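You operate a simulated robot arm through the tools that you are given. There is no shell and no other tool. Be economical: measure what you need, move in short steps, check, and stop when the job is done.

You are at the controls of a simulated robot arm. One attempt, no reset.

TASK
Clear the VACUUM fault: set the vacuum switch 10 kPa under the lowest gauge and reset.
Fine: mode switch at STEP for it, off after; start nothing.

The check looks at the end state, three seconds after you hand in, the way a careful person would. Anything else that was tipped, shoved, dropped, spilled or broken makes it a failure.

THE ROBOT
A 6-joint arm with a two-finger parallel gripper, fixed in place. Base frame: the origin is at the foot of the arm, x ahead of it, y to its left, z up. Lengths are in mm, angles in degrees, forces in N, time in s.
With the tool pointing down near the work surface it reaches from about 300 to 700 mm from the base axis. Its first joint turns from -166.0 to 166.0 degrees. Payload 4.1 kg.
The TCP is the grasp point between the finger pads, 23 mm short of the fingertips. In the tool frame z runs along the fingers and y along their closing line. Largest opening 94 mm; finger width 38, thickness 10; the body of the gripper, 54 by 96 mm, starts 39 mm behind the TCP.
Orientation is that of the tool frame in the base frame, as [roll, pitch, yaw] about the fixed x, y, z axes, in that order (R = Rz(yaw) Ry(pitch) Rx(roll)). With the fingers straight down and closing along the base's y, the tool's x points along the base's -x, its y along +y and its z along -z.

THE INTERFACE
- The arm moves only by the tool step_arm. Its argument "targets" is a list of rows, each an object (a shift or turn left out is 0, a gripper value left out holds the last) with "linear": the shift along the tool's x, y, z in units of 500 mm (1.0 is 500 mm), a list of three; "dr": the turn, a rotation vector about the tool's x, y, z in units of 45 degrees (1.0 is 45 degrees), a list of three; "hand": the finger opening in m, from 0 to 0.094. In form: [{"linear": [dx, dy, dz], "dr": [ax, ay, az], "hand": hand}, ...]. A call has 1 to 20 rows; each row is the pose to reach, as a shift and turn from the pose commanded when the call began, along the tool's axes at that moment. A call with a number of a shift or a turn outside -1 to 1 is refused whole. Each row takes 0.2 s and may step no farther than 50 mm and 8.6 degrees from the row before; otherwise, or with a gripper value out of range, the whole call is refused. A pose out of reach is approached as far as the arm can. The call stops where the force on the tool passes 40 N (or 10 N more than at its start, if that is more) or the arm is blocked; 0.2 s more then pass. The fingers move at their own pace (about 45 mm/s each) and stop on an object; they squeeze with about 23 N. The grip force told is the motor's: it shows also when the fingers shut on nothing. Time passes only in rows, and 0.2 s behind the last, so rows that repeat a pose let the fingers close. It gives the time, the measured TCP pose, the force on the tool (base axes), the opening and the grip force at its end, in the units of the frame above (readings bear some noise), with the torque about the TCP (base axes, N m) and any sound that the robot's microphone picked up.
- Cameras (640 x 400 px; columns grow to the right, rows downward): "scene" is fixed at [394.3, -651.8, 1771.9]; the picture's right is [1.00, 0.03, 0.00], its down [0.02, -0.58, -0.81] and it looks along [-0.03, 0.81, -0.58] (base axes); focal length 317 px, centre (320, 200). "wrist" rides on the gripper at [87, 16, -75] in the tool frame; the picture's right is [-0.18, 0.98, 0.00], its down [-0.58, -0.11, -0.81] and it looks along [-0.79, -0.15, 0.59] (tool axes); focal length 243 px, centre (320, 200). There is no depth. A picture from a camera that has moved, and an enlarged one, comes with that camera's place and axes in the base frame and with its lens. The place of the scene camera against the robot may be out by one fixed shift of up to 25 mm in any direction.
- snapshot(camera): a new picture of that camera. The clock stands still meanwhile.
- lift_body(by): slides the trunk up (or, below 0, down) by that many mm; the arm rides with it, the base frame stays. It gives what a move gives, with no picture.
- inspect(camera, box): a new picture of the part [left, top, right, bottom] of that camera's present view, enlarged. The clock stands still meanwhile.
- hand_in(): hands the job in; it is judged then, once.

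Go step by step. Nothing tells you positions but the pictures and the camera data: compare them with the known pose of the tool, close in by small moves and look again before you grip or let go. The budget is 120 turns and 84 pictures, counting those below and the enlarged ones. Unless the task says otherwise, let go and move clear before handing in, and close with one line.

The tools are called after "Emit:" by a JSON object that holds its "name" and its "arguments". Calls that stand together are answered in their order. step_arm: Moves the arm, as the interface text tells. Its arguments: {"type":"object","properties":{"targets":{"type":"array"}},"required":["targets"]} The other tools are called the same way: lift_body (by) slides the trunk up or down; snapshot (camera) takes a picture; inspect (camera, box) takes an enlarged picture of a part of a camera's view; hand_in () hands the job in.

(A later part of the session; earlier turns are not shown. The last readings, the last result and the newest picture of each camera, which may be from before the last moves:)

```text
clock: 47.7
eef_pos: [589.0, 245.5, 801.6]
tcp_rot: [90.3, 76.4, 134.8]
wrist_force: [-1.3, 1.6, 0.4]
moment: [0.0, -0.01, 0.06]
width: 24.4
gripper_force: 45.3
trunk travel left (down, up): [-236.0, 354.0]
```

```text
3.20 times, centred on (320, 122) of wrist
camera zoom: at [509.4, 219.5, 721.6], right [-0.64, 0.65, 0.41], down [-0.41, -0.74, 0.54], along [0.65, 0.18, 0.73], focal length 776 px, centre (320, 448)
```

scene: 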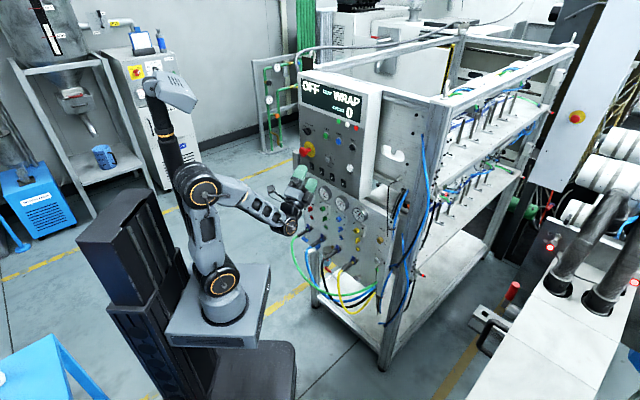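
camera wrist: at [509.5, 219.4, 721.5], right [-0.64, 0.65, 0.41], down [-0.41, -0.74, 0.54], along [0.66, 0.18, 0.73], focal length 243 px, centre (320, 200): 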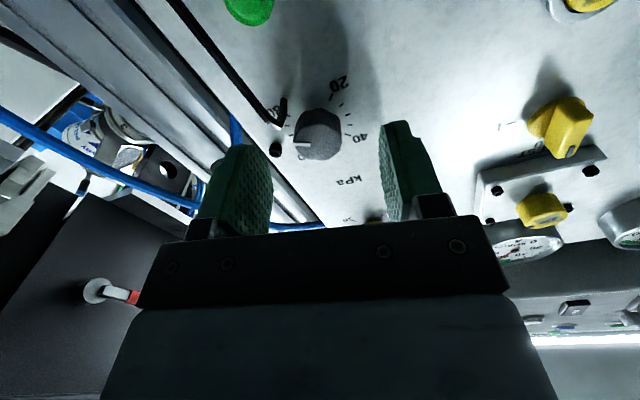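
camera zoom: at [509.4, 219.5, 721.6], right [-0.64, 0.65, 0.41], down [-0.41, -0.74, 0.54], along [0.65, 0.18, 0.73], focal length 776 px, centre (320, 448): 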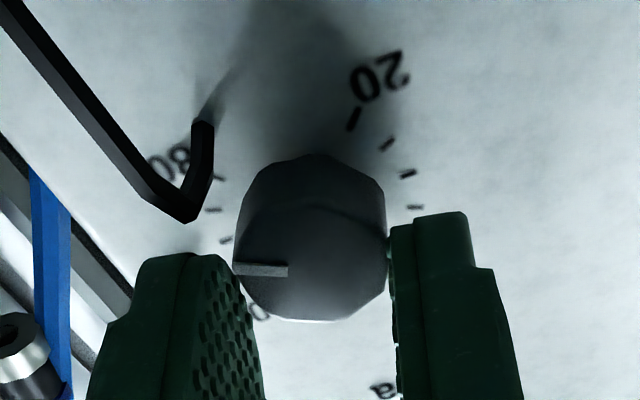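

Gripped at 24.4 mm and the cable is clear. I turn counter-clockwise 48° about the knob axis (pivot 10 mm from the TCP).

Emit:
{"name": "step_arm", "arguments": {"targets": [{"linear": [0.0002, 0.0028, 0], "dr": [0, 0, -0.178]}, {"linear": [0.0008, 0.0055, 0], "dr": [0, 0, -0.356]}, {"linear": [0.0017, 0.0081, 0], "dr": [0, 0, -0.533]}, {"linear": [0.003, 0.0106, 0], "dr": [0, 0, -0.711]}, {"linear": [0.0047, 0.0129, 0], "dr": [0, 0, -0.889]}, {"linear": [0.0057, 0.0139, 0], "dr": [0, 0, -0.978]}]}}

Emit:
{"name": "snapshot", "arguments": {"camera": "wrist"}}

Emit:
{"name": "inspect", "arguments": {"camera": "wrist", "box": [220, 60, 420, 185]}}

```text
clock: 49.1
eef_pos: [584.8, 248.9, 801.5]
tcp_rot: [-90.2, 59.7, -46.0]
wrist_force: [26.0, -6.8, -0.7]
moment: [-0.14, -0.03, -0.46]
width: 24.6
gripper_force: 45.0
trunk travel left (down, up): [-236.0, 354.0]
```

```text
47 pictures are left
camera wrist: at [551.5, 176.1, 718.4], right [-0.66, 0.67, -0.34], down [-0.72, -0.42, 0.56], along [0.23, 0.61, 0.76], focal length 243 px, centre (320, 200)
```

wrist: 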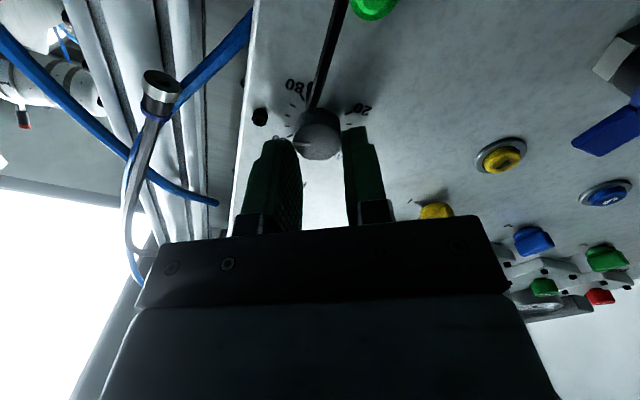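

```text
3.20 times, centred on (320, 122) of wrist
camera zoom: at [551.5, 176.1, 718.4], right [-0.66, 0.67, -0.34], down [-0.72, -0.42, 0.56], along [0.23, 0.61, 0.76], focal length 776 px, centre (320, 448)
```

zoom: 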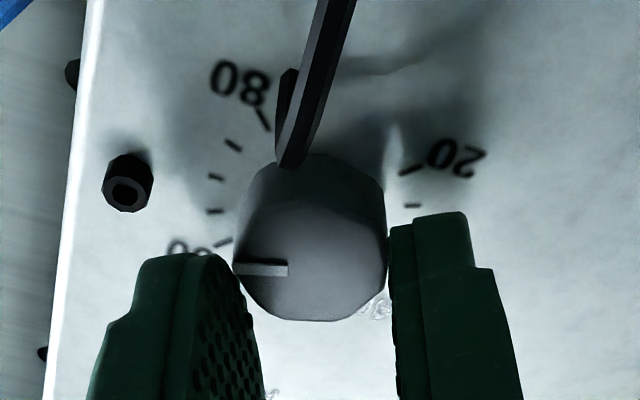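

The knob turned 44° with the hand, with a side force building from a slight pivot error. I release, check, and roll back for a second bite.

Emit:
{"name": "step_arm", "arguments": {"targets": [{"hand": 0.045}, {"hand": 0.045}, {"hand": 0.045}]}}

Emit:
{"name": "inspect", "arguments": {"camera": "wrist", "box": [220, 60, 420, 185]}}

```text
clock: 49.9
eef_pos: [580.5, 250.9, 800.3]
tcp_rot: [-90.2, 59.6, -45.8]
wrist_force: [0.2, 0.5, -0.5]
moment: [-0.02, 0.0, 0.02]
width: 44.6
gripper_force: 0.0
trunk travel left (down, up): [-236.0, 354.0]
```

```text
3.20 times, centred on (320, 122) of wrist
camera zoom: at [549.4, 177.5, 718.5], right [-0.66, 0.67, -0.34], down [-0.72, -0.42, 0.56], along [0.23, 0.61, 0.76], focal length 776 px, centre (320, 448)
```

zoom: 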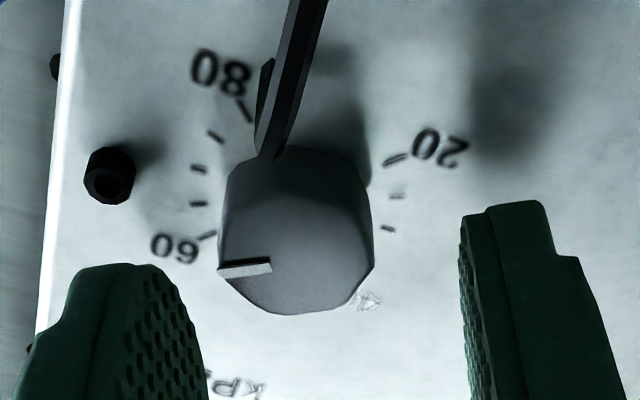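

Forces are gone. The knob centre is about (12, -3) in the tool frame; I roll back 32° around it and recentre with fingers open.

Emit:
{"name": "step_arm", "arguments": {"targets": [{"linear": [0.002, -0.006, 0]}, {"linear": [0.0022, -0.009, 0], "dr": [0, 0, 0.178]}, {"linear": [0.0029, -0.012, 0], "dr": [0, 0, 0.356]}, {"linear": [0.0039, -0.015, 0], "dr": [0, 0, 0.533]}, {"linear": [0.0053, -0.0177, 0], "dr": [0, 0, 0.711]}, {"linear": [0.0053, -0.0177, 0], "dr": [0, 0, 0.711]}]}}

Emit:
{"name": "inspect", "arguments": {"camera": "wrist", "box": [220, 60, 420, 185]}}

```text
clock: 51.3
eef_pos: [587.6, 244.2, 802.7]
tcp_rot: [92.3, 88.3, 136.5]
wrist_force: [-0.7, -0.8, 0.7]
moment: [0.03, 0.0, 0.0]
width: 45.1
gripper_force: 0.0
trunk travel left (down, up): [-236.0, 354.0]
```

```text
3.20 times, centred on (320, 122) of wrist
camera zoom: at [521.8, 206.2, 717.1], right [-0.68, 0.7, 0.21], down [-0.49, -0.65, 0.58], along [0.54, 0.29, 0.79], focal length 776 px, centre (320, 448)
```

zoom: 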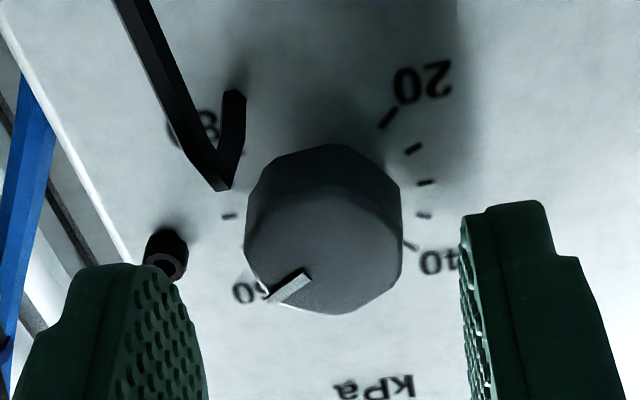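

The pointer is at about 60. I recentre by +2 mm, grip, and turn the first part of the remaining 45°.

Emit:
{"name": "step_arm", "arguments": {"targets": [{"linear": [0, 0.004, 0]}, {"linear": [0, 0.004, 0], "hand": 0.018}, {"linear": [0, 0.004, 0], "hand": 0.018}, {"linear": [0, 0.004, 0], "hand": 0.018}]}}

Emit:
{"name": "step_arm", "arguments": {"targets": [{"linear": [0.0002, 0.0026, 0], "dr": [0, 0, -0.178]}, {"linear": [0.0008, 0.0052, 0], "dr": [0, 0, -0.356]}, {"linear": [0.0017, 0.0077, 0], "dr": [0, 0, -0.533]}]}}

```text
clock: 52.3
eef_pos: [586.6, 247.2, 804.3]
tcp_rot: [92.4, 88.4, 136.8]
wrist_force: [1.0, -0.7, -0.3]
moment: [0.02, -0.05, -0.01]
width: 24.3
gripper_force: 45.2
trunk travel left (down, up): [-236.0, 354.0]
```

```text
clock: 53.1
eef_pos: [583.6, 248.7, 802.1]
tcp_rot: [-90.3, 67.4, -45.9]
wrist_force: [5.8, 0.4, -3.3]
moment: [0.63, -0.63, 0.28]
width: 24.3
gripper_force: 44.9
trunk travel left (down, up): [-236.0, 354.0]
```

Emit:
{"name": "step_arm", "arguments": {"targets": [{"linear": [0.0002, 0.0024, 0], "dr": [0, 0, -0.178]}, {"linear": [0.0008, 0.0048, 0], "dr": [0, 0, -0.356]}, {"linear": [0.0012, 0.0062, 0], "dr": [0, 0, -0.455]}, {"linear": [0.0012, 0.0062, 0], "dr": [0, 0, -0.455]}]}}

Emit:
{"name": "inspect", "arguments": {"camera": "wrist", "box": [220, 60, 420, 185]}}

```text
clock: 54.1
eef_pos: [582.7, 251.2, 800.8]
tcp_rot: [-89.9, 47.1, -45.7]
wrist_force: [13.5, 1.2, 4.9]
moment: [0.25, -0.37, 0.18]
width: 24.6
gripper_force: 45.0
trunk travel left (down, up): [-236.0, 354.0]
```

```text
3.20 times, centred on (320, 122) of wrist
camera zoom: at [562.6, 164.9, 726.3], right [-0.59, 0.61, -0.53], down [-0.8, -0.34, 0.5], along [0.12, 0.72, 0.68], focal length 776 px, centre (320, 448)
```

zoom: 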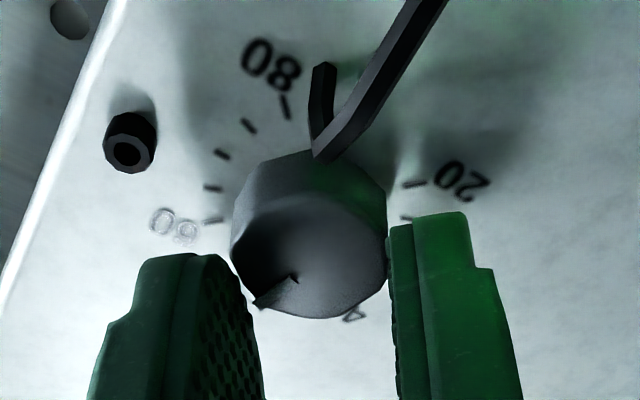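

Turned 44° more in total. I release, back away, and read the dial.

Emit:
{"name": "step_arm", "arguments": {"targets": [{"hand": 0.04}, {"hand": 0.04}, {"hand": 0.04}]}}

Emit:
{"name": "step_arm", "arguments": {"targets": [{"linear": [0, 0, -0.03]}, {"linear": [0, 0, -0.09]}, {"linear": [0, 0, -0.14], "dr": [0, 0, 0.18]}, {"linear": [0, 0, -0.14], "dr": [0, 0, 0.36]}, {"linear": [0, 0, -0.14], "dr": [0, 0, 0.54]}, {"linear": [0, 0, -0.14], "dr": [0, 0, 0.72]}, {"linear": [0, 0, -0.14], "dr": [0, 0, 0.9]}]}}

Emit:
{"name": "snapshot", "arguments": {"camera": "wrist"}}

Emit:
{"name": "inspect", "arguments": {"camera": "wrist", "box": [255, 20, 385, 100]}}

```text
clock: 54.9
eef_pos: [581.0, 251.0, 800.5]
tcp_rot: [-90.1, 47.2, -45.7]
wrist_force: [0.8, 0.0, 0.3]
moment: [0.01, 0.01, 0.0]
width: 40.5
gripper_force: 0.1
trunk travel left (down, up): [-236.0, 354.0]
```

```text
clock: 56.5
eef_pos: [529.9, 201.6, 802.0]
tcp_rot: [-91.8, 87.8, -47.4]
wrist_force: [0.1, -0.2, 0.1]
moment: [0.01, 0.03, 0.0]
width: 40.0
gripper_force: 0.0
trunk travel left (down, up): [-236.0, 354.0]
```

```text
42 pictures are left
camera wrist: at [468.8, 158.9, 713.7], right [-0.69, 0.71, 0.15], down [-0.52, -0.62, 0.59], along [0.51, 0.33, 0.8], focal length 243 px, centre (320, 200)
```

wrist: 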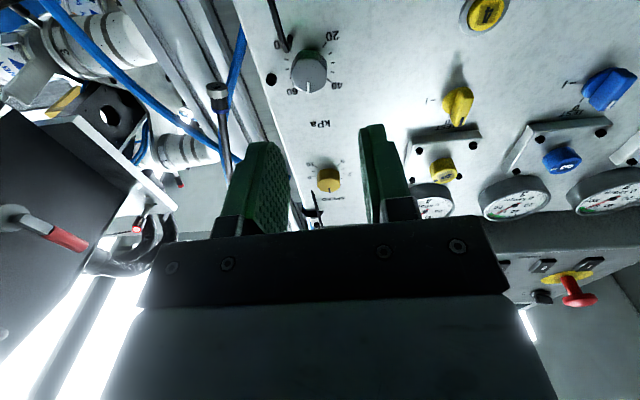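

```text
4.92 times, centred on (320, 60) of wrist
camera zoom: at [468.8, 158.9, 713.7], right [-0.69, 0.71, 0.15], down [-0.52, -0.62, 0.59], along [0.51, 0.33, 0.8], focal length 1194 px, centre (320, 889)
```

zoom: 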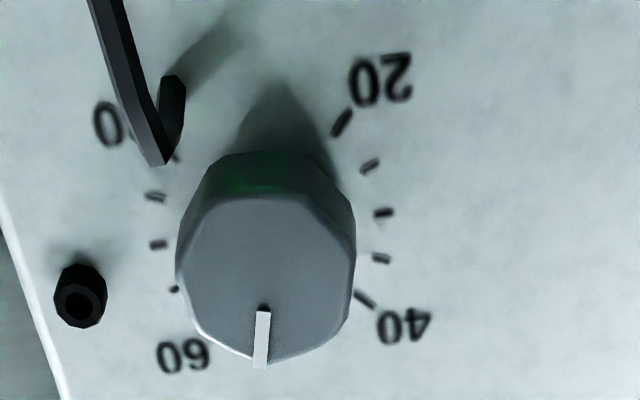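

The pointer sits about 14° right of straight up, i.e. about 53 kPa, so it needs another 14° counter-clockwise. I re-approach with y -6 mm and x -2 mm.

Emit:
{"name": "step_arm", "arguments": {"targets": [{"linear": [-0.004, -0.012, 0.04], "hand": 0.05}, {"linear": [-0.004, -0.012, 0.08]}, {"linear": [-0.004, -0.012, 0.11]}, {"linear": [-0.004, -0.012, 0.11]}]}}

Emit:
{"name": "inspect", "arguments": {"camera": "wrist", "box": [220, 60, 420, 185]}}

```text
clock: 57.5
eef_pos: [573.5, 234.7, 803.2]
tcp_rot: [-92.0, 87.7, -47.7]
wrist_force: [0.0, -0.2, 0.3]
moment: [-0.02, 0.04, 0.0]
width: 49.6
gripper_force: 0.1
trunk travel left (down, up): [-236.0, 354.0]
```

```text
3.20 times, centred on (320, 122) of wrist
camera zoom: at [512.1, 191.8, 715.5], right [-0.69, 0.71, 0.14], down [-0.52, -0.62, 0.59], along [0.5, 0.33, 0.8], focal length 776 px, centre (320, 448)
```

zoom: 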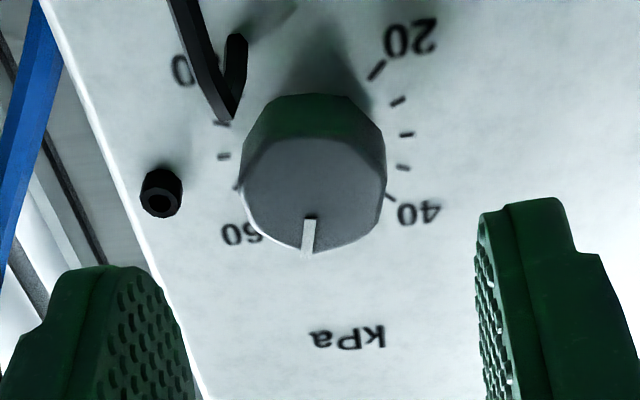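

Emit:
{"name": "step_arm", "arguments": {"targets": [{"linear": [0.003, 0.001, 0.014]}, {"linear": [0.003, 0.001, 0.027]}, {"linear": [0.003, 0.001, 0.027]}, {"linear": [0.003, 0.001, 0.027], "hand": 0.018}, {"linear": [0.003, 0.001, 0.027], "hand": 0.018}, {"linear": [0.003, 0.001, 0.027], "hand": 0.018}]}}

Emit:
{"name": "inspect", "arguments": {"camera": "wrist", "box": [220, 60, 420, 185]}}

```text
clock: 58.9
eef_pos: [584.2, 245.3, 801.1]
tcp_rot: [-91.0, 87.7, -46.8]
wrist_force: [7.4, -3.0, 0.6]
moment: [-0.02, -0.11, -0.21]
width: 24.6
gripper_force: 45.0
trunk travel left (down, up): [-236.0, 354.0]
```

```text
3.20 times, centred on (320, 122) of wrist
camera zoom: at [522.3, 202.3, 714.6], right [-0.69, 0.71, 0.14], down [-0.52, -0.62, 0.59], along [0.51, 0.33, 0.8], focal length 776 px, centre (320, 448)
```

zoom: 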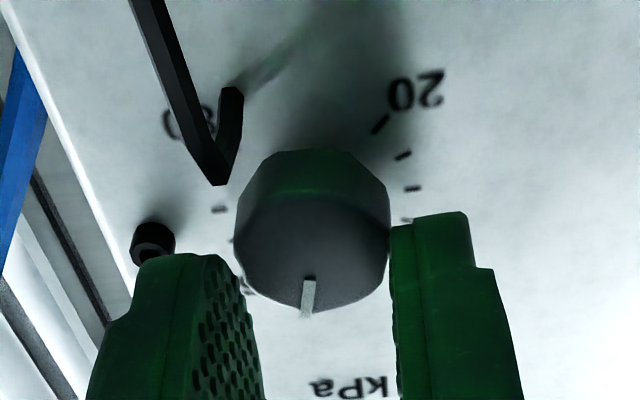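

Emit:
{"name": "step_arm", "arguments": {"targets": [{"linear": [0.0002, 0.0029, 0], "dr": [0, 0, -0.167]}, {"linear": [0.0007, 0.0057, 0], "dr": [0, 0, -0.333]}, {"linear": [0.0007, 0.0057, 0], "dr": [0, 0, -0.333]}]}}

Emit:
{"name": "step_arm", "arguments": {"targets": [{"hand": 0.04}, {"hand": 0.04}, {"hand": 0.04}]}}

Emit:
{"name": "step_arm", "arguments": {"targets": [{"linear": [0, 0, -0.03]}, {"linear": [0, 0, -0.09]}, {"linear": [0, 0, -0.14], "dr": [0, 0, 0.167]}, {"linear": [0, 0, -0.14], "dr": [0, 0, 0.333]}]}}

Emit:
{"name": "inspect", "arguments": {"camera": "wrist", "box": [255, 20, 385, 100]}}

```text
clock: 59.7
eef_pos: [582.8, 246.2, 801.9]
tcp_rot: [-89.8, 72.6, -45.5]
wrist_force: [11.6, -4.4, 3.4]
moment: [0.61, -0.7, 0.01]
width: 24.5
gripper_force: 45.1
trunk travel left (down, up): [-236.0, 354.0]
```

```text
clock: 60.5
eef_pos: [582.0, 248.0, 800.1]
tcp_rot: [-90.3, 72.7, -46.0]
wrist_force: [1.1, -0.4, 0.0]
moment: [0.0, 0.03, 0.0]
width: 39.8
gripper_force: 0.1
trunk travel left (down, up): [-236.0, 354.0]
```

```text
clock: 61.5
eef_pos: [531.4, 199.6, 801.2]
tcp_rot: [-91.8, 87.7, -47.3]
wrist_force: [-1.2, -0.3, 1.0]
moment: [-0.01, 0.03, -0.01]
width: 40.2
gripper_force: 0.0
trunk travel left (down, up): [-236.0, 354.0]
```

```text
4.92 times, centred on (320, 60) of wrist
camera zoom: at [470.3, 156.2, 714.7], right [-0.69, 0.71, 0.15], down [-0.52, -0.62, 0.59], along [0.51, 0.33, 0.8], focal length 1194 px, centre (320, 889)
```

zoom: 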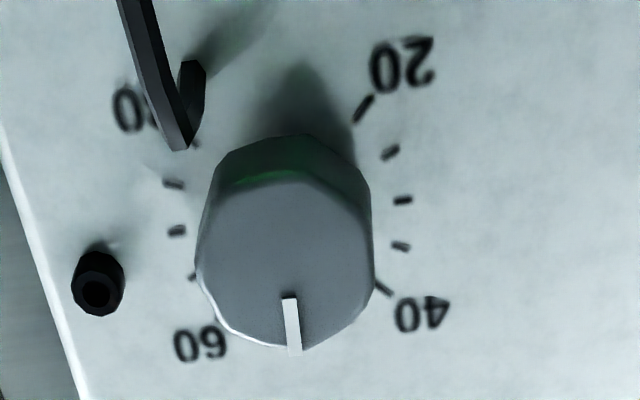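

Now about 50.8 kPa (pointer about 4° right of vertical). One small trim will bring it onto 50; the last bite lost about 4° to slack, so I command -8.5°.

Emit:
{"name": "step_arm", "arguments": {"targets": [{"linear": [0.002, -0.009, 0.04], "hand": 0.05}, {"linear": [0.002, -0.009, 0.08]}, {"linear": [0.002, -0.009, 0.12]}, {"linear": [0.002, -0.009, 0.12]}]}}

Emit:
{"name": "inspect", "arguments": {"camera": "wrist", "box": [220, 60, 420, 185]}}

```text
clock: 62.5
eef_pos: [579.5, 238.3, 799.9]
tcp_rot: [-91.5, 87.7, -47.0]
wrist_force: [0.6, 0.4, 0.5]
moment: [0.0, -0.01, -0.03]
width: 50.0
gripper_force: 0.1
trunk travel left (down, up): [-236.0, 354.0]
```

```text
3.20 times, centred on (320, 122) of wrist
camera zoom: at [517.0, 195.3, 713.9], right [-0.69, 0.71, 0.14], down [-0.52, -0.62, 0.59], along [0.5, 0.33, 0.8], focal length 776 px, centre (320, 448)
```

zoom: 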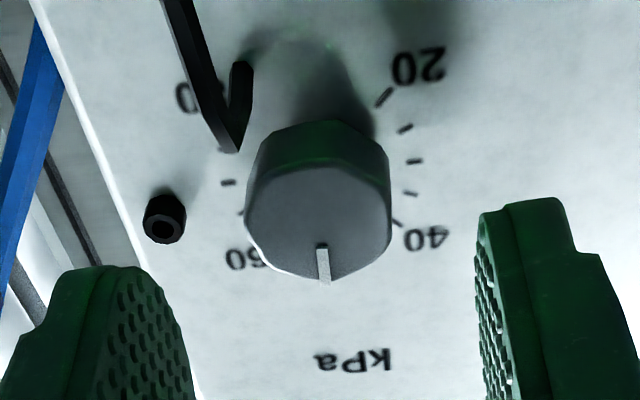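

Emit:
{"name": "step_arm", "arguments": {"targets": [{"linear": [0, 0.003, 0.01]}, {"linear": [0, 0.003, 0.017]}, {"linear": [0, 0.003, 0.017]}, {"linear": [0, 0.003, 0.017], "hand": 0.018}, {"linear": [0, 0.003, 0.017], "hand": 0.018}, {"linear": [0, 0.003, 0.017], "hand": 0.018}]}}

Emit:
{"name": "step_arm", "arguments": {"targets": [{"linear": [0, 0.0016, 0], "dr": [0, 0, -0.095]}, {"linear": [0.0002, 0.0032, 0], "dr": [0, 0, -0.189]}, {"linear": [0.0002, 0.0032, 0], "dr": [0, 0, -0.189]}]}}

Emit:
{"name": "step_arm", "arguments": {"targets": [{"hand": 0.04}, {"hand": 0.04}, {"hand": 0.04}]}}

Emit:
{"name": "step_arm", "arguments": {"targets": [{"linear": [0, 0, -0.03]}, {"linear": [0, 0, -0.09]}, {"linear": [0, 0, -0.14], "dr": [0, 0, 0.1]}, {"linear": [0, 0, -0.18], "dr": [0, 0, 0.189]}]}}

Emit:
{"name": "inspect", "arguments": {"camera": "wrist", "box": [255, 0, 385, 80]}}

```text
clock: 63.9
eef_pos: [583.2, 244.6, 799.7]
tcp_rot: [-91.7, 87.6, -47.4]
wrist_force: [-0.2, 0.0, -0.3]
moment: [-0.01, 0.0, -0.01]
width: 18.0
gripper_force: 0.0
trunk travel left (down, up): [-236.0, 354.0]
```

```text
clock: 64.7
eef_pos: [582.8, 245.3, 801.2]
tcp_rot: [-90.5, 79.1, -46.2]
wrist_force: [-2.0, -2.9, -0.5]
moment: [-0.06, 0.02, 0.03]
width: 17.7
gripper_force: 0.0
trunk travel left (down, up): [-236.0, 354.0]
```

```text
clock: 65.5
eef_pos: [583.6, 246.1, 801.3]
tcp_rot: [-90.3, 79.0, -45.9]
wrist_force: [0.7, -0.3, 0.0]
moment: [0.01, 0.01, -0.01]
width: 40.2
gripper_force: 0.0
trunk travel left (down, up): [-236.0, 354.0]
```

```text
clock: 66.5
eef_pos: [520.2, 182.6, 800.5]
tcp_rot: [-92.4, 87.6, -48.0]
wrist_force: [-0.2, 0.2, 0.0]
moment: [0.01, 0.02, -0.02]
width: 40.2
gripper_force: 0.1
trunk travel left (down, up): [-236.0, 354.0]
```

```text
4.92 times, centred on (320, 40) of wrist
camera zoom: at [457.9, 139.1, 713.3], right [-0.69, 0.71, 0.14], down [-0.52, -0.62, 0.59], along [0.51, 0.33, 0.8], focal length 1194 px, centre (320, 988)
```

zoom: 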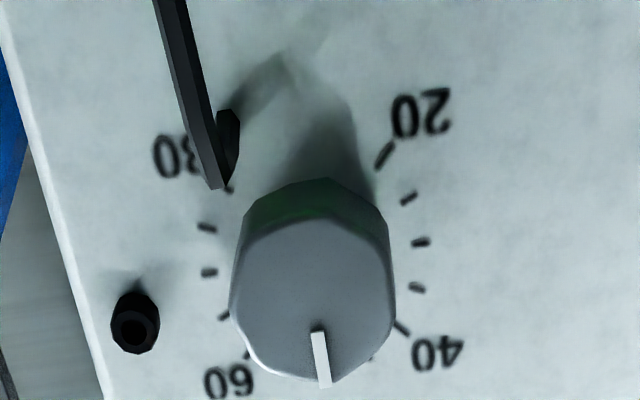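

The fingers closed just short of the knob this time, so nothing was gripped. The pointer now looks very near vertical; I zoom tighter to judge.

Emit:
{"name": "inspect", "arguments": {"camera": "wrist", "box": [288, 15, 352, 85]}}

```text
5.71 times, centred on (320, 50) of wrist
camera zoom: at [457.9, 139.1, 713.3], right [-0.69, 0.71, 0.14], down [-0.52, -0.62, 0.59], along [0.51, 0.33, 0.8], focal length 1386 px, centre (320, 1057)
```

zoom: 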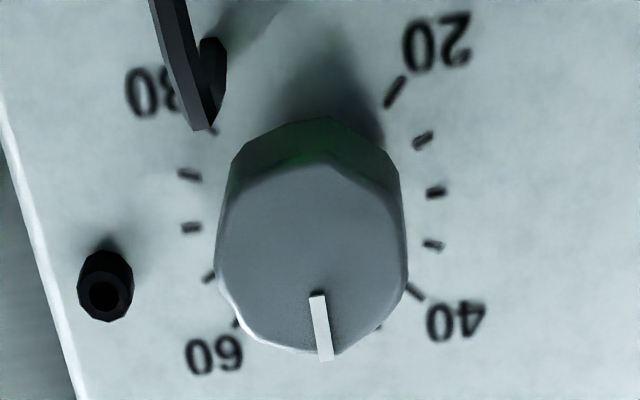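

The pointer is on 50 (within about half a kPa). Next is the mode switch: I retreat from the panel, raise the trunk and slide left to it.

Emit:
{"name": "step_arm", "arguments": {"targets": [{"linear": [0, 0, -0.08]}, {"linear": [0, 0, -0.16]}, {"linear": [0, 0, -0.2]}]}}

Emit:
{"name": "lift_body", "arguments": {"by": 300}}

Emit:
{"name": "step_arm", "arguments": {"targets": [{"linear": [-0.02, 0.09, 0]}, {"linear": [-0.05, 0.18, 0]}, {"linear": [-0.08, 0.27, 0]}, {"linear": [-0.1, 0.36, 0]}, {"linear": [-0.1, 0.45, 0]}]}}

Emit:
{"name": "snapshot", "arguments": {"camera": "wrist"}}

```text
clock: 67.3
eef_pos: [447.0, 111.0, 799.5]
tcp_rot: [-90.5, 87.5, -46.1]
wrist_force: [-0.6, 0.0, -0.4]
moment: [-0.02, -0.03, -0.01]
width: 40.2
gripper_force: 0.0
trunk travel left (down, up): [-236.0, 354.0]
```

```text
clock: 70.3
eef_pos: [446.5, 112.3, 1098.7]
tcp_rot: [-91.6, 87.6, -47.2]
wrist_force: [-0.1, 0.3, 0.0]
moment: [0.03, -0.01, -0.01]
width: 40.0
gripper_force: 0.1
trunk travel left (down, up): [-536.0, 54.0]
```

```text
clock: 71.5
eef_pos: [329.7, 330.7, 1158.0]
tcp_rot: [-93.4, 87.5, -48.9]
wrist_force: [0.2, 0.4, 0.5]
moment: [0.01, 0.01, -0.02]
width: 40.2
gripper_force: 0.0
out of reach, approached as far as the arm can: row 1, 2, 3, 4, 5
trunk travel left (down, up): [-536.0, 54.0]
```

```text
34 pictures are left
camera wrist: at [268.4, 286.8, 1070.9], right [-0.69, 0.71, 0.14], down [-0.52, -0.62, 0.59], along [0.5, 0.33, 0.8], focal length 243 px, centre (320, 200)
```

wrist: 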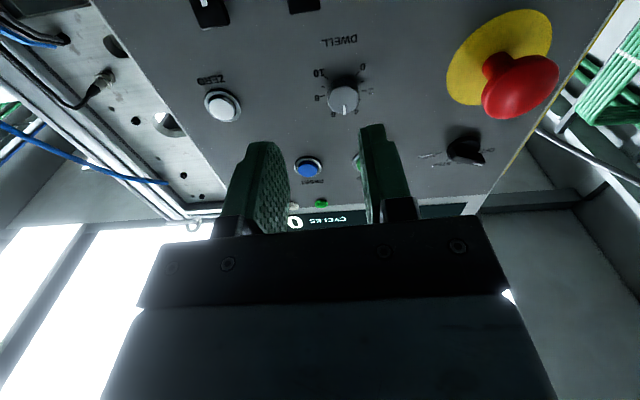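

The wrist camera puts the mode knob near (315, 498, 1255) and RESET near (433, 390, 1267). I raise the arm first, to get a comfortable posture, before going left toward the mode knob.

Emit:
{"name": "step_arm", "arguments": {"targets": [{"linear": [-0.06, 0, 0]}, {"linear": [-0.12, 0, 0]}, {"linear": [-0.18, 0, 0]}, {"linear": [-0.24, 0, 0]}, {"linear": [-0.3, 0, 0]}]}}

Emit:
{"name": "lift_body", "arguments": {"by": -60}}

```text
clock: 72.7
eef_pos: [324.7, 336.8, 1308.1]
tcp_rot: [-91.8, 87.6, -47.2]
wrist_force: [-0.3, 0.0, 0.0]
moment: [0.0, -0.01, -0.01]
width: 40.0
gripper_force: 0.0
trunk travel left (down, up): [-536.0, 54.0]
```

```text
clock: 73.7
eef_pos: [323.3, 335.9, 1247.6]
tcp_rot: [-91.4, 87.7, -47.1]
wrist_force: [-0.2, 0.1, -0.5]
moment: [-0.01, 0.02, -0.04]
width: 40.1
gripper_force: 0.0
trunk travel left (down, up): [-476.0, 114.0]
```

Emit:
{"name": "step_arm", "arguments": {"targets": [{"linear": [0, 0.06, -0.03]}, {"linear": [0, 0.14, -0.05]}, {"linear": [-0.01, 0.22, -0.05]}, {"linear": [-0.01, 0.238, -0.05]}]}}

Emit:
{"name": "snapshot", "arguments": {"camera": "wrist"}}

Emit:
{"name": "inspect", "arguments": {"camera": "wrist", "box": [240, 20, 440, 145]}}

```text
clock: 74.7
eef_pos: [222.9, 406.3, 1248.5]
tcp_rot: [-92.1, 87.7, -47.8]
wrist_force: [-0.1, 0.5, 0.2]
moment: [0.0, 0.01, -0.02]
width: 39.8
gripper_force: 0.1
trunk travel left (down, up): [-476.0, 114.0]
```

```text
33 pictures are left
camera wrist: at [160.4, 362.9, 1162.0], right [-0.69, 0.71, 0.14], down [-0.52, -0.62, 0.59], along [0.51, 0.33, 0.8], focal length 243 px, centre (320, 200)
```

wrist: 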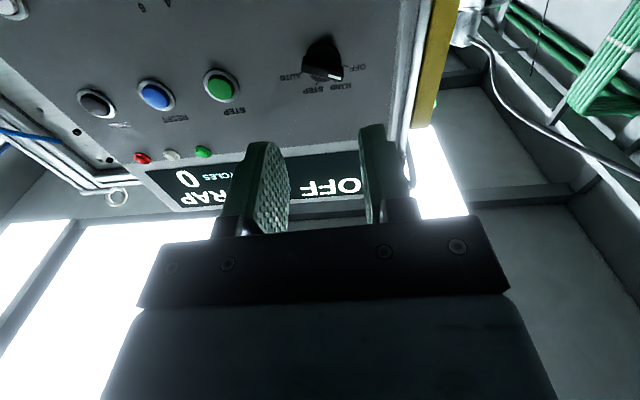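

```text
3.20 times, centred on (340, 82) of wrist
camera zoom: at [160.4, 362.9, 1162.0], right [-0.69, 0.71, 0.14], down [-0.52, -0.62, 0.59], along [0.51, 0.33, 0.8], focal length 776 px, centre (256, 576)
```

zoom: 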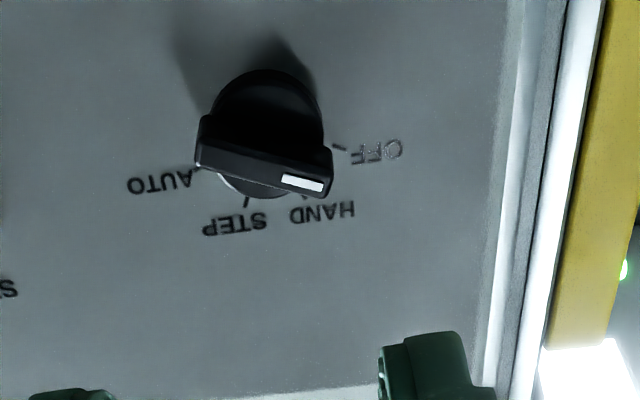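

The mode selector (OFF–HAND–STEP–AUTO, left to right) points at OFF, with its handle lying about 27° below horizontal to the right. I'll align the fingers with the handle by rolling -65° while moving up 9 mm.

Emit:
{"name": "step_arm", "arguments": {"targets": [{"linear": [-0.006, 0, 0], "dr": [0, 0, -0.18]}, {"linear": [-0.012, 0, 0.02], "dr": [0, 0, -0.36]}, {"linear": [-0.018, 0, 0.04], "dr": [0, 0, -0.54]}, {"linear": [-0.018, 0, 0.05], "dr": [0, 0, -0.722]}]}}

Emit:
{"name": "step_arm", "arguments": {"targets": [{"linear": [0, 0, 0.01], "dr": [0, 0, -0.18]}, {"linear": [0, 0, 0.03], "dr": [0, 0, -0.36]}, {"linear": [0, 0, 0.05], "dr": [0, 0, -0.54]}, {"linear": [0, 0, 0.05], "dr": [0, 0, -0.722]}]}}

Emit:
{"name": "snapshot", "arguments": {"camera": "wrist"}}

Emit:
{"name": "inspect", "arguments": {"camera": "wrist", "box": [220, 40, 420, 165]}}

```text
clock: 75.7
eef_pos: [240.0, 422.9, 1257.0]
tcp_rot: [-90.1, 55.2, -45.8]
wrist_force: [0.3, -1.4, -1.2]
moment: [0.01, -0.01, 0.01]
width: 40.1
gripper_force: 0.1
trunk travel left (down, up): [-476.0, 114.0]
```

```text
clock: 76.7
eef_pos: [259.8, 439.4, 1257.9]
tcp_rot: [-90.0, 22.4, -45.6]
wrist_force: [-0.4, -1.1, 0.1]
moment: [-0.02, 0.01, 0.02]
width: 39.7
gripper_force: 0.1
trunk travel left (down, up): [-476.0, 114.0]
```

```text
31 pictures are left
camera wrist: at [258.3, 335.2, 1209.4], right [-0.38, 0.39, -0.84], down [-0.92, -0.21, 0.32], along [-0.05, 0.9, 0.44], focal length 243 px, centre (320, 200)
```

wrist: 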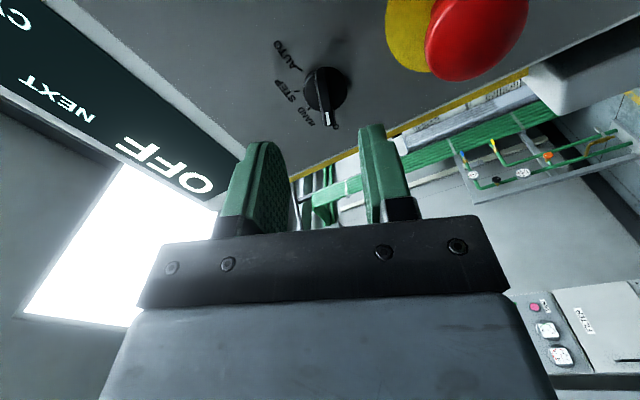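

```text
3.20 times, centred on (320, 102) of wrist
camera zoom: at [258.3, 335.2, 1209.4], right [-0.38, 0.39, -0.84], down [-0.92, -0.21, 0.32], along [-0.05, 0.9, 0.44], focal length 776 px, centre (320, 512)
```

zoom: 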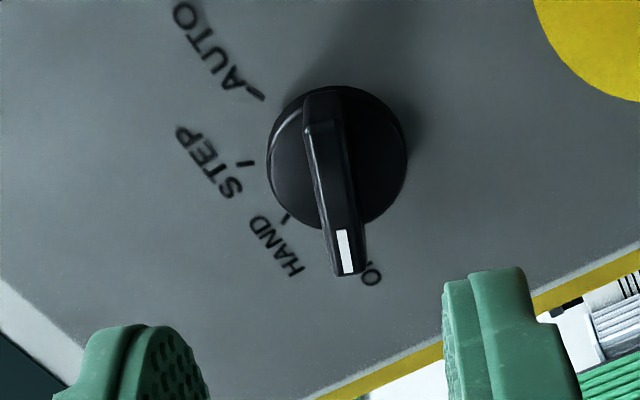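

The handle lines up with the fingers; it is at tool (0, +3, 72). I approach 44 mm and check.

Emit:
{"name": "step_arm", "arguments": {"targets": [{"linear": [0, 0.0056, 0.03]}, {"linear": [0, 0.0056, 0.06]}, {"linear": [0, 0.0056, 0.088]}, {"linear": [0, 0.0056, 0.088]}]}}

Emit:
{"name": "inspect", "arguments": {"camera": "wrist", "box": [220, 60, 420, 185]}}

```text
clock: 77.7
eef_pos: [289.3, 471.2, 1255.3]
tcp_rot: [-90.1, 22.7, -45.7]
wrist_force: [0.1, -0.8, 0.3]
moment: [0.02, -0.04, -0.02]
width: 39.9
gripper_force: 0.1
trunk travel left (down, up): [-476.0, 114.0]
```

```text
3.20 times, centred on (320, 122) of wrist
camera zoom: at [288.3, 367.0, 1207.6], right [-0.38, 0.39, -0.84], down [-0.92, -0.21, 0.33], along [-0.05, 0.9, 0.44], focal length 776 px, centre (320, 448)
```

zoom: 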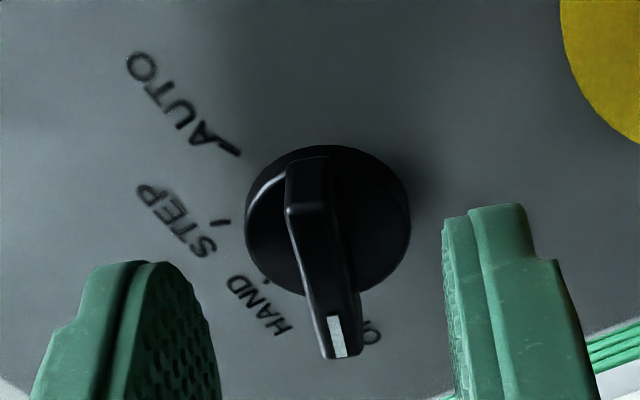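

Emit:
{"name": "step_arm", "arguments": {"targets": [{"linear": [0, 0.001, 0.014]}, {"linear": [0, 0.001, 0.028]}, {"linear": [0, 0.001, 0.028]}, {"linear": [0, 0.001, 0.028], "hand": 0.02}, {"linear": [0, 0.001, 0.028], "hand": 0.005}, {"linear": [0, 0.001, 0.028], "hand": 0.005}, {"linear": [0, 0.001, 0.028], "hand": 0.005}]}}

Emit:
{"name": "inspect", "arguments": {"camera": "wrist", "box": [220, 60, 420, 185]}}

```text
clock: 79.3
eef_pos: [299.0, 481.8, 1253.7]
tcp_rot: [-90.1, 22.7, -45.8]
wrist_force: [-0.2, -0.6, 1.2]
moment: [-0.21, 0.18, 0.07]
width: 7.9
gripper_force: 45.5
trunk travel left (down, up): [-476.0, 114.0]
```

```text
3.20 times, centred on (320, 122) of wrist
camera zoom: at [297.5, 376.6, 1206.6], right [-0.38, 0.39, -0.84], down [-0.92, -0.21, 0.33], along [-0.05, 0.9, 0.44], focal length 776 px, centre (320, 448)
```

zoom: 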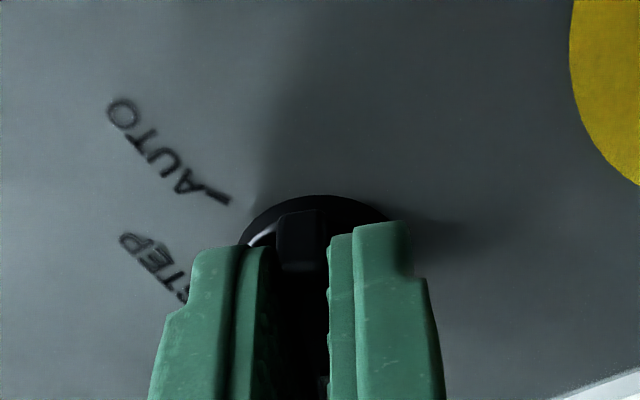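

Gripped the handle (7.9 mm). OFF→STEP appears to be 90° clockwise (two 45° positions); I turn the first 45°.

Emit:
{"name": "step_arm", "arguments": {"targets": [{"linear": [0, 0.0008, 0], "dr": [0, 0, 0.178]}, {"linear": [-0.0002, 0.0016, 0], "dr": [0, 0, 0.356]}, {"linear": [-0.0005, 0.0024, 0], "dr": [0, 0, 0.533]}, {"linear": [-0.0009, 0.0032, 0], "dr": [0, 0, 0.711]}, {"linear": [-0.0014, 0.0039, 0], "dr": [0, 0, 0.889]}, {"linear": [-0.0018, 0.0042, 0], "dr": [0, 0, 1.0]}]}}

Emit:
{"name": "inspect", "arguments": {"camera": "wrist", "box": [220, 60, 420, 185]}}

Emit:
{"name": "inspect", "arguments": {"camera": "scene", "box": [290, 65, 390, 200]}}

```text
clock: 80.7
eef_pos: [298.9, 482.6, 1253.5]
tcp_rot: [-89.7, 67.8, -45.3]
wrist_force: [3.3, 8.5, 15.7]
moment: [-0.74, 0.7, 0.24]
width: 7.8
gripper_force: 45.3
trunk travel left (down, up): [-476.0, 114.0]
```

```text
3.20 times, centred on (320, 122) of wrist
camera zoom: at [258.3, 417.1, 1167.8], right [-0.68, 0.7, -0.2], down [-0.66, -0.48, 0.58], along [0.31, 0.53, 0.79], focal length 776 px, centre (320, 448)
```

zoom: 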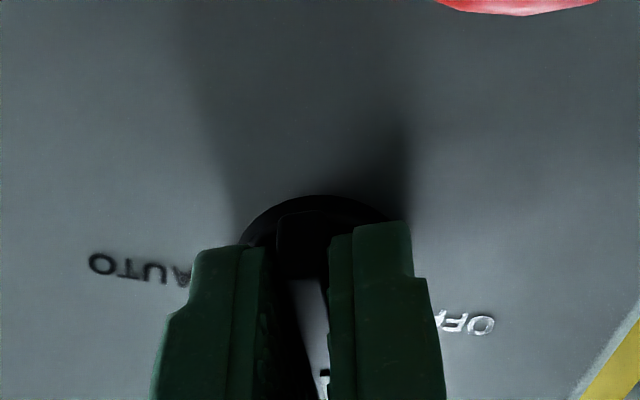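

```text
2.96 times, centred on (340, 132) of scene
camera zoom: at [394.3, -651.8, 1771.9], right [1.0, 0.03, 0.0], down [0.02, -0.58, -0.81], along [-0.03, 0.81, -0.58], focal length 939 px, centre (261, 400)
```

zoom: 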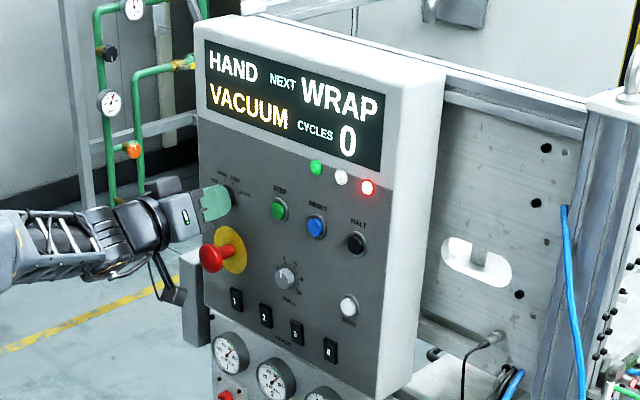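

The display now shows HAND with VACUUM, confirming the first step. I relieve the upward load slightly and turn another 45° to STEP.

Emit:
{"name": "step_arm", "arguments": {"targets": [{"linear": [-0.0037, -0.001, 0], "dr": [0, 0, 0.178]}, {"linear": [-0.0037, 0, 0], "dr": [0, 0, 0.356]}, {"linear": [-0.0037, 0.0005, 0], "dr": [0, 0, 0.533]}, {"linear": [-0.0037, 0.001, 0], "dr": [0, 0, 0.711]}, {"linear": [-0.004, 0.0015, 0], "dr": [0, 0, 0.889]}, {"linear": [-0.004, 0.002, 0], "dr": [0, 0, 1.0]}]}}

Emit:
{"name": "inspect", "arguments": {"camera": "scene", "box": [290, 65, 390, 200]}}

```text
clock: 82.1
eef_pos: [296.9, 482.4, 1253.8]
tcp_rot: [90.2, 67.2, 134.6]
wrist_force: [2.4, -1.3, 8.9]
moment: [-0.5, 0.51, 1.03]
width: 7.8
gripper_force: 45.3
trunk travel left (down, up): [-476.0, 114.0]
```

```text
2.96 times, centred on (340, 132) of scene
camera zoom: at [394.3, -651.8, 1771.9], right [1.0, 0.03, 0.0], down [0.02, -0.58, -0.81], along [-0.03, 0.81, -0.58], focal length 939 px, centre (261, 400)
```

zoom: 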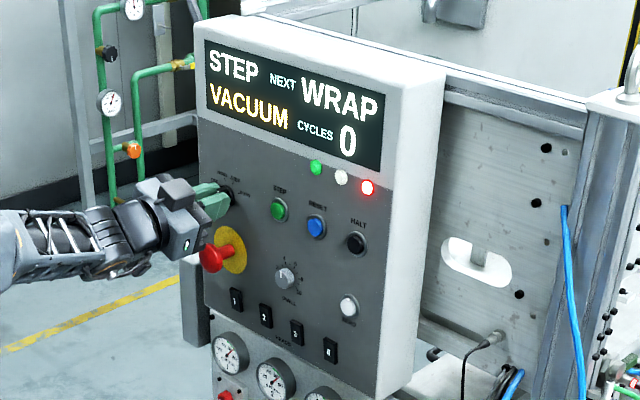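

STEP is selected with VACUUM still shown. I release, retreat and slide right to RESET with fingers closed.

Emit:
{"name": "step_arm", "arguments": {"targets": [{"hand": 0.035}, {"hand": 0.035}, {"hand": 0.035}, {"linear": [0, 0, -0.06]}, {"linear": [0, 0, -0.14]}, {"linear": [0, 0, -0.2]}]}}

Emit:
{"name": "step_arm", "arguments": {"targets": [{"linear": [0, 0, 0], "dr": [0, 0, -0.18], "hand": 0.0}, {"linear": [0, 0, 0], "dr": [0, 0, -0.36]}, {"linear": [0, 0, 0], "dr": [0, 0, -0.5]}]}}

Emit:
{"name": "step_arm", "arguments": {"targets": [{"linear": [-0.01, -0.09, 0]}, {"linear": [-0.02, -0.18, 0]}, {"linear": [-0.02, -0.27, 0]}, {"linear": [-0.02, -0.32, 0]}]}}

Emit:
{"name": "snapshot", "arguments": {"camera": "wrist"}}

```text
clock: 83.5
eef_pos: [225.4, 412.9, 1255.8]
tcp_rot: [90.2, 67.3, 134.4]
wrist_force: [-0.4, -0.7, 0.5]
moment: [0.01, -0.01, -0.01]
width: 34.9
gripper_force: 0.1
trunk travel left (down, up): [-476.0, 114.0]
```

```text
clock: 84.3
eef_pos: [226.6, 413.4, 1254.6]
tcp_rot: [141.5, 90.0, -174.2]
wrist_force: [0.0, 0.4, -0.5]
moment: [0.0, 0.0, -0.01]
width: 0.1
gripper_force: 23.2
trunk travel left (down, up): [-476.0, 114.0]
```

```text
clock: 85.3
eef_pos: [338.6, 296.2, 1264.5]
tcp_rot: [125.1, 89.7, 169.3]
wrist_force: [-0.4, -0.3, -0.1]
moment: [-0.01, -0.03, -0.03]
width: 0.0
gripper_force: 23.0
trunk travel left (down, up): [-476.0, 114.0]
```

```text
24 pictures are left
camera wrist: at [274.2, 255.8, 1178.2], right [-0.69, 0.7, 0.19], down [-0.5, -0.64, 0.58], along [0.53, 0.31, 0.79], focal length 243 px, centre (320, 200)
```

wrist: 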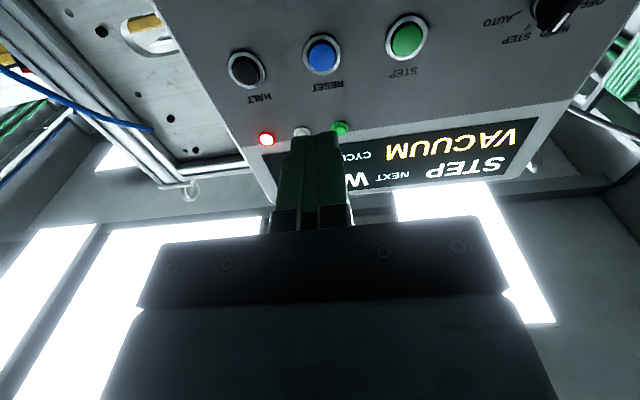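

RESET is straight ahead at about 136 mm from the TCP, well aligned (y +1). I approach to just short of it and check.

Emit:
{"name": "step_arm", "arguments": {"targets": [{"linear": [0, 0.002, 0.08]}, {"linear": [0, 0.002, 0.15]}, {"linear": [0, 0.002, 0.2]}, {"linear": [0, 0.002, 0.2]}]}}

Emit:
{"name": "inspect", "arguments": {"camera": "wrist", "box": [220, 60, 420, 185]}}

```text
clock: 86.3
eef_pos: [408.8, 372.1, 1264.6]
tcp_rot: [112.4, 89.8, 156.9]
wrist_force: [0.2, -0.7, -0.2]
moment: [0.02, -0.01, 0.03]
width: 0.1
gripper_force: 22.8
trunk travel left (down, up): [-476.0, 114.0]
```

```text
3.20 times, centred on (320, 122) of wrist
camera zoom: at [344.4, 331.5, 1178.2], right [-0.69, 0.7, 0.19], down [-0.5, -0.64, 0.58], along [0.53, 0.31, 0.79], focal length 776 px, centre (320, 448)
```

zoom: 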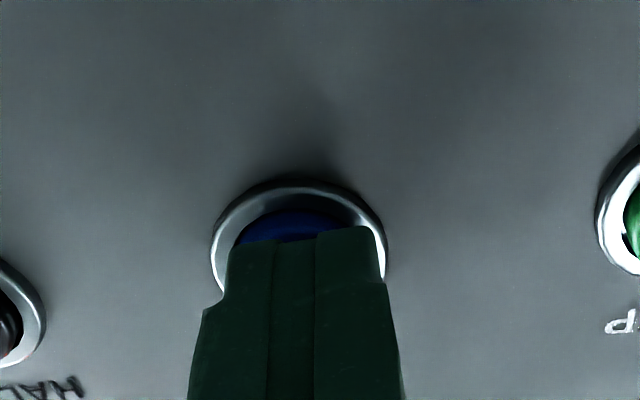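

Emit:
{"name": "step_arm", "arguments": {"targets": [{"linear": [0, 0, 0.008]}, {"linear": [0, 0, 0.014]}, {"linear": [0, 0, 0.018]}, {"linear": [0, 0, 0.022]}, {"linear": [0, 0, 0.026]}]}}

Emit:
{"name": "inspect", "arguments": {"camera": "scene", "box": [290, 65, 390, 200]}}

```text
clock: 87.5
eef_pos: [413.7, 377.2, 1263.3]
tcp_rot: [94.0, 89.7, 138.4]
wrist_force: [-10.9, -8.4, -1.6]
moment: [0.05, 0.02, 0.05]
width: 0.1
gripper_force: 23.3
trunk travel left (down, up): [-476.0, 114.0]
heard: click
```

```text
2.96 times, centred on (340, 132) of scene
camera zoom: at [394.3, -651.8, 1771.9], right [1.0, 0.03, 0.0], down [0.02, -0.58, -0.81], along [-0.03, 0.81, -0.58], focal length 939 px, centre (261, 400)
```

zoom: 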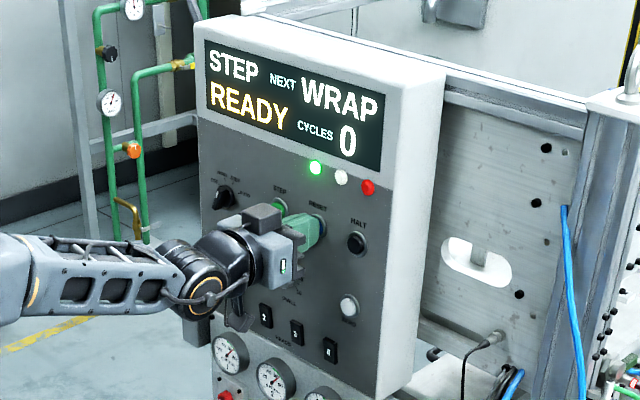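

Click heard: the display shows STEP / READY with the green lamp, so the fault is cleared. I retreat and return to the mode switch to turn it OFF.

Emit:
{"name": "step_arm", "arguments": {"targets": [{"linear": [0, 0, -0.08]}, {"linear": [0, 0, -0.16]}, {"linear": [0, 0, -0.23]}]}}

Emit:
{"name": "step_arm", "arguments": {"targets": [{"linear": [0.01, 0.09, 0], "hand": 0.04}, {"linear": [0.02, 0.18, 0]}, {"linear": [0.02, 0.26, 0], "dr": [0, 0, 0.167]}, {"linear": [0.02, 0.318, 0], "dr": [0, 0, 0.333]}, {"linear": [0.02, 0.318, 0], "dr": [0, 0, 0.5]}]}}

Emit:
{"name": "snapshot", "arguments": {"camera": "wrist"}}

Emit:
{"name": "inspect", "arguments": {"camera": "wrist", "box": [220, 10, 420, 135]}}

```text
clock: 88.3
eef_pos: [334.4, 298.0, 1265.9]
tcp_rot: [111.8, 89.9, 156.1]
wrist_force: [-0.3, 0.0, -0.2]
moment: [0.0, -0.02, -0.04]
width: 0.0
gripper_force: 23.5
trunk travel left (down, up): [-476.0, 114.0]
```

```text
clock: 89.5
eef_pos: [225.0, 411.2, 1257.1]
tcp_rot: [90.2, 67.2, 134.6]
wrist_force: [0.7, 0.3, 0.0]
moment: [0.0, 0.0, 0.0]
width: 39.9
gripper_force: 0.0
trunk travel left (down, up): [-476.0, 114.0]
```

```text
21 pictures are left
camera wrist: at [137.4, 394.8, 1183.5], right [-0.58, 0.6, 0.55], down [-0.35, -0.8, 0.49], along [0.73, 0.1, 0.67], focal length 243 px, centre (320, 200)
```

wrist: 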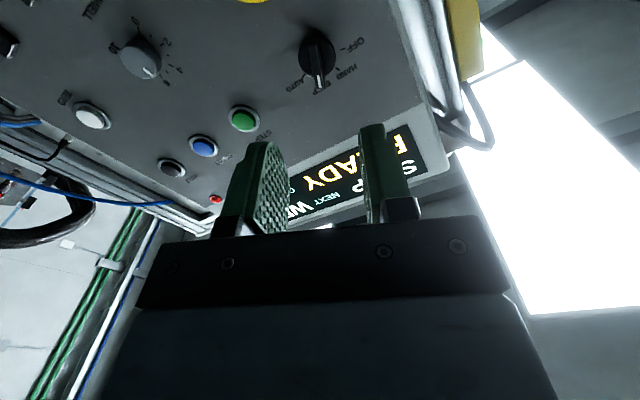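

```text
3.20 times, centred on (320, 72) of wrist
camera zoom: at [137.4, 394.8, 1183.5], right [-0.58, 0.6, 0.55], down [-0.35, -0.8, 0.49], along [0.73, 0.1, 0.67], focal length 776 px, centre (320, 608)
```

zoom: 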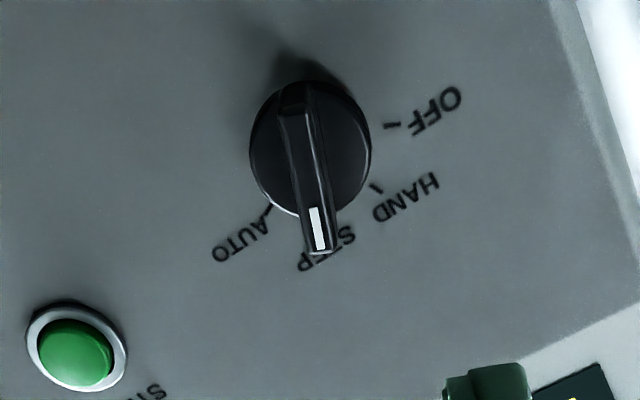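

Emit:
{"name": "step_arm", "arguments": {"targets": [{"linear": [0.005, -0.004, 0.08]}, {"linear": [0.005, -0.004, 0.14]}, {"linear": [0.005, -0.004, 0.172]}, {"linear": [0.005, -0.004, 0.172]}]}}

Emit:
{"name": "inspect", "arguments": {"camera": "wrist", "box": [220, 60, 420, 185]}}

```text
clock: 90.5
eef_pos: [286.1, 472.5, 1253.5]
tcp_rot: [90.2, 67.3, 134.4]
wrist_force: [-0.4, 0.4, -0.3]
moment: [-0.02, -0.02, -0.02]
width: 40.1
gripper_force: 0.1
trunk travel left (down, up): [-476.0, 114.0]
```

```text
3.20 times, centred on (320, 122) of wrist
camera zoom: at [198.9, 454.4, 1180.2], right [-0.58, 0.6, 0.55], down [-0.35, -0.8, 0.5], along [0.73, 0.1, 0.67], focal length 776 px, centre (320, 448)
```

zoom: 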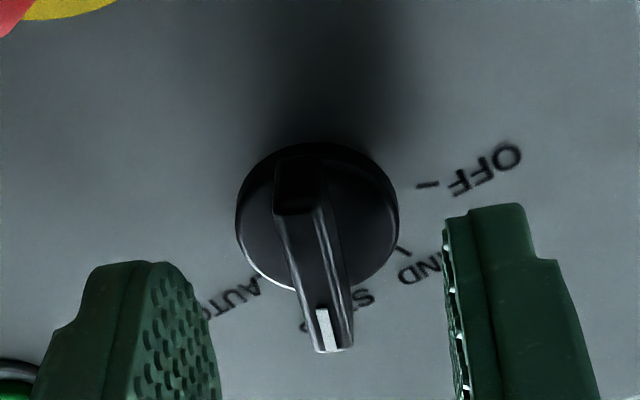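

Emit:
{"name": "step_arm", "arguments": {"targets": [{"linear": [0, -0.002, 0.014]}, {"linear": [0, -0.002, 0.028]}, {"linear": [0, -0.002, 0.028]}, {"linear": [0, -0.002, 0.028], "hand": 0.02}, {"linear": [0, -0.002, 0.028], "hand": 0.005}, {"linear": [0, -0.002, 0.028], "hand": 0.005}, {"linear": [0, -0.002, 0.028], "hand": 0.005}]}}

Emit:
{"name": "step_arm", "arguments": {"targets": [{"dr": [0, 0, -0.178]}, {"dr": [0, 0, -0.356]}, {"dr": [0, 0, -0.533]}, {"dr": [0, 0, -0.711]}, {"dr": [0, 0, -0.889]}, {"dr": [0, 0, -1.0]}]}}

Emit:
{"name": "inspect", "arguments": {"camera": "scene", "box": [290, 65, 390, 200]}}

```text
clock: 92.1
eef_pos: [295.5, 483.0, 1251.6]
tcp_rot: [90.2, 67.3, 134.5]
wrist_force: [0.9, 0.4, 0.8]
moment: [0.27, -0.25, 0.49]
width: 7.7
gripper_force: 45.1
trunk travel left (down, up): [-476.0, 114.0]
```

```text
clock: 93.5
eef_pos: [297.6, 480.1, 1251.1]
tcp_rot: [-89.9, 67.6, -45.6]
wrist_force: [9.3, 10.3, 11.2]
moment: [0.67, -0.63, 0.91]
width: 7.9
gripper_force: 45.2
trunk travel left (down, up): [-476.0, 114.0]
```

```text
2.96 times, centred on (340, 132) of scene
camera zoom: at [394.3, -651.8, 1771.9], right [1.0, 0.03, 0.0], down [0.02, -0.58, -0.81], along [-0.03, 0.81, -0.58], focal length 939 px, centre (261, 400)
```

zoom: 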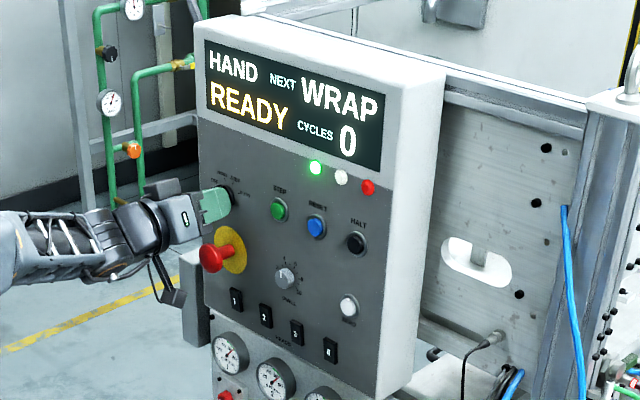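

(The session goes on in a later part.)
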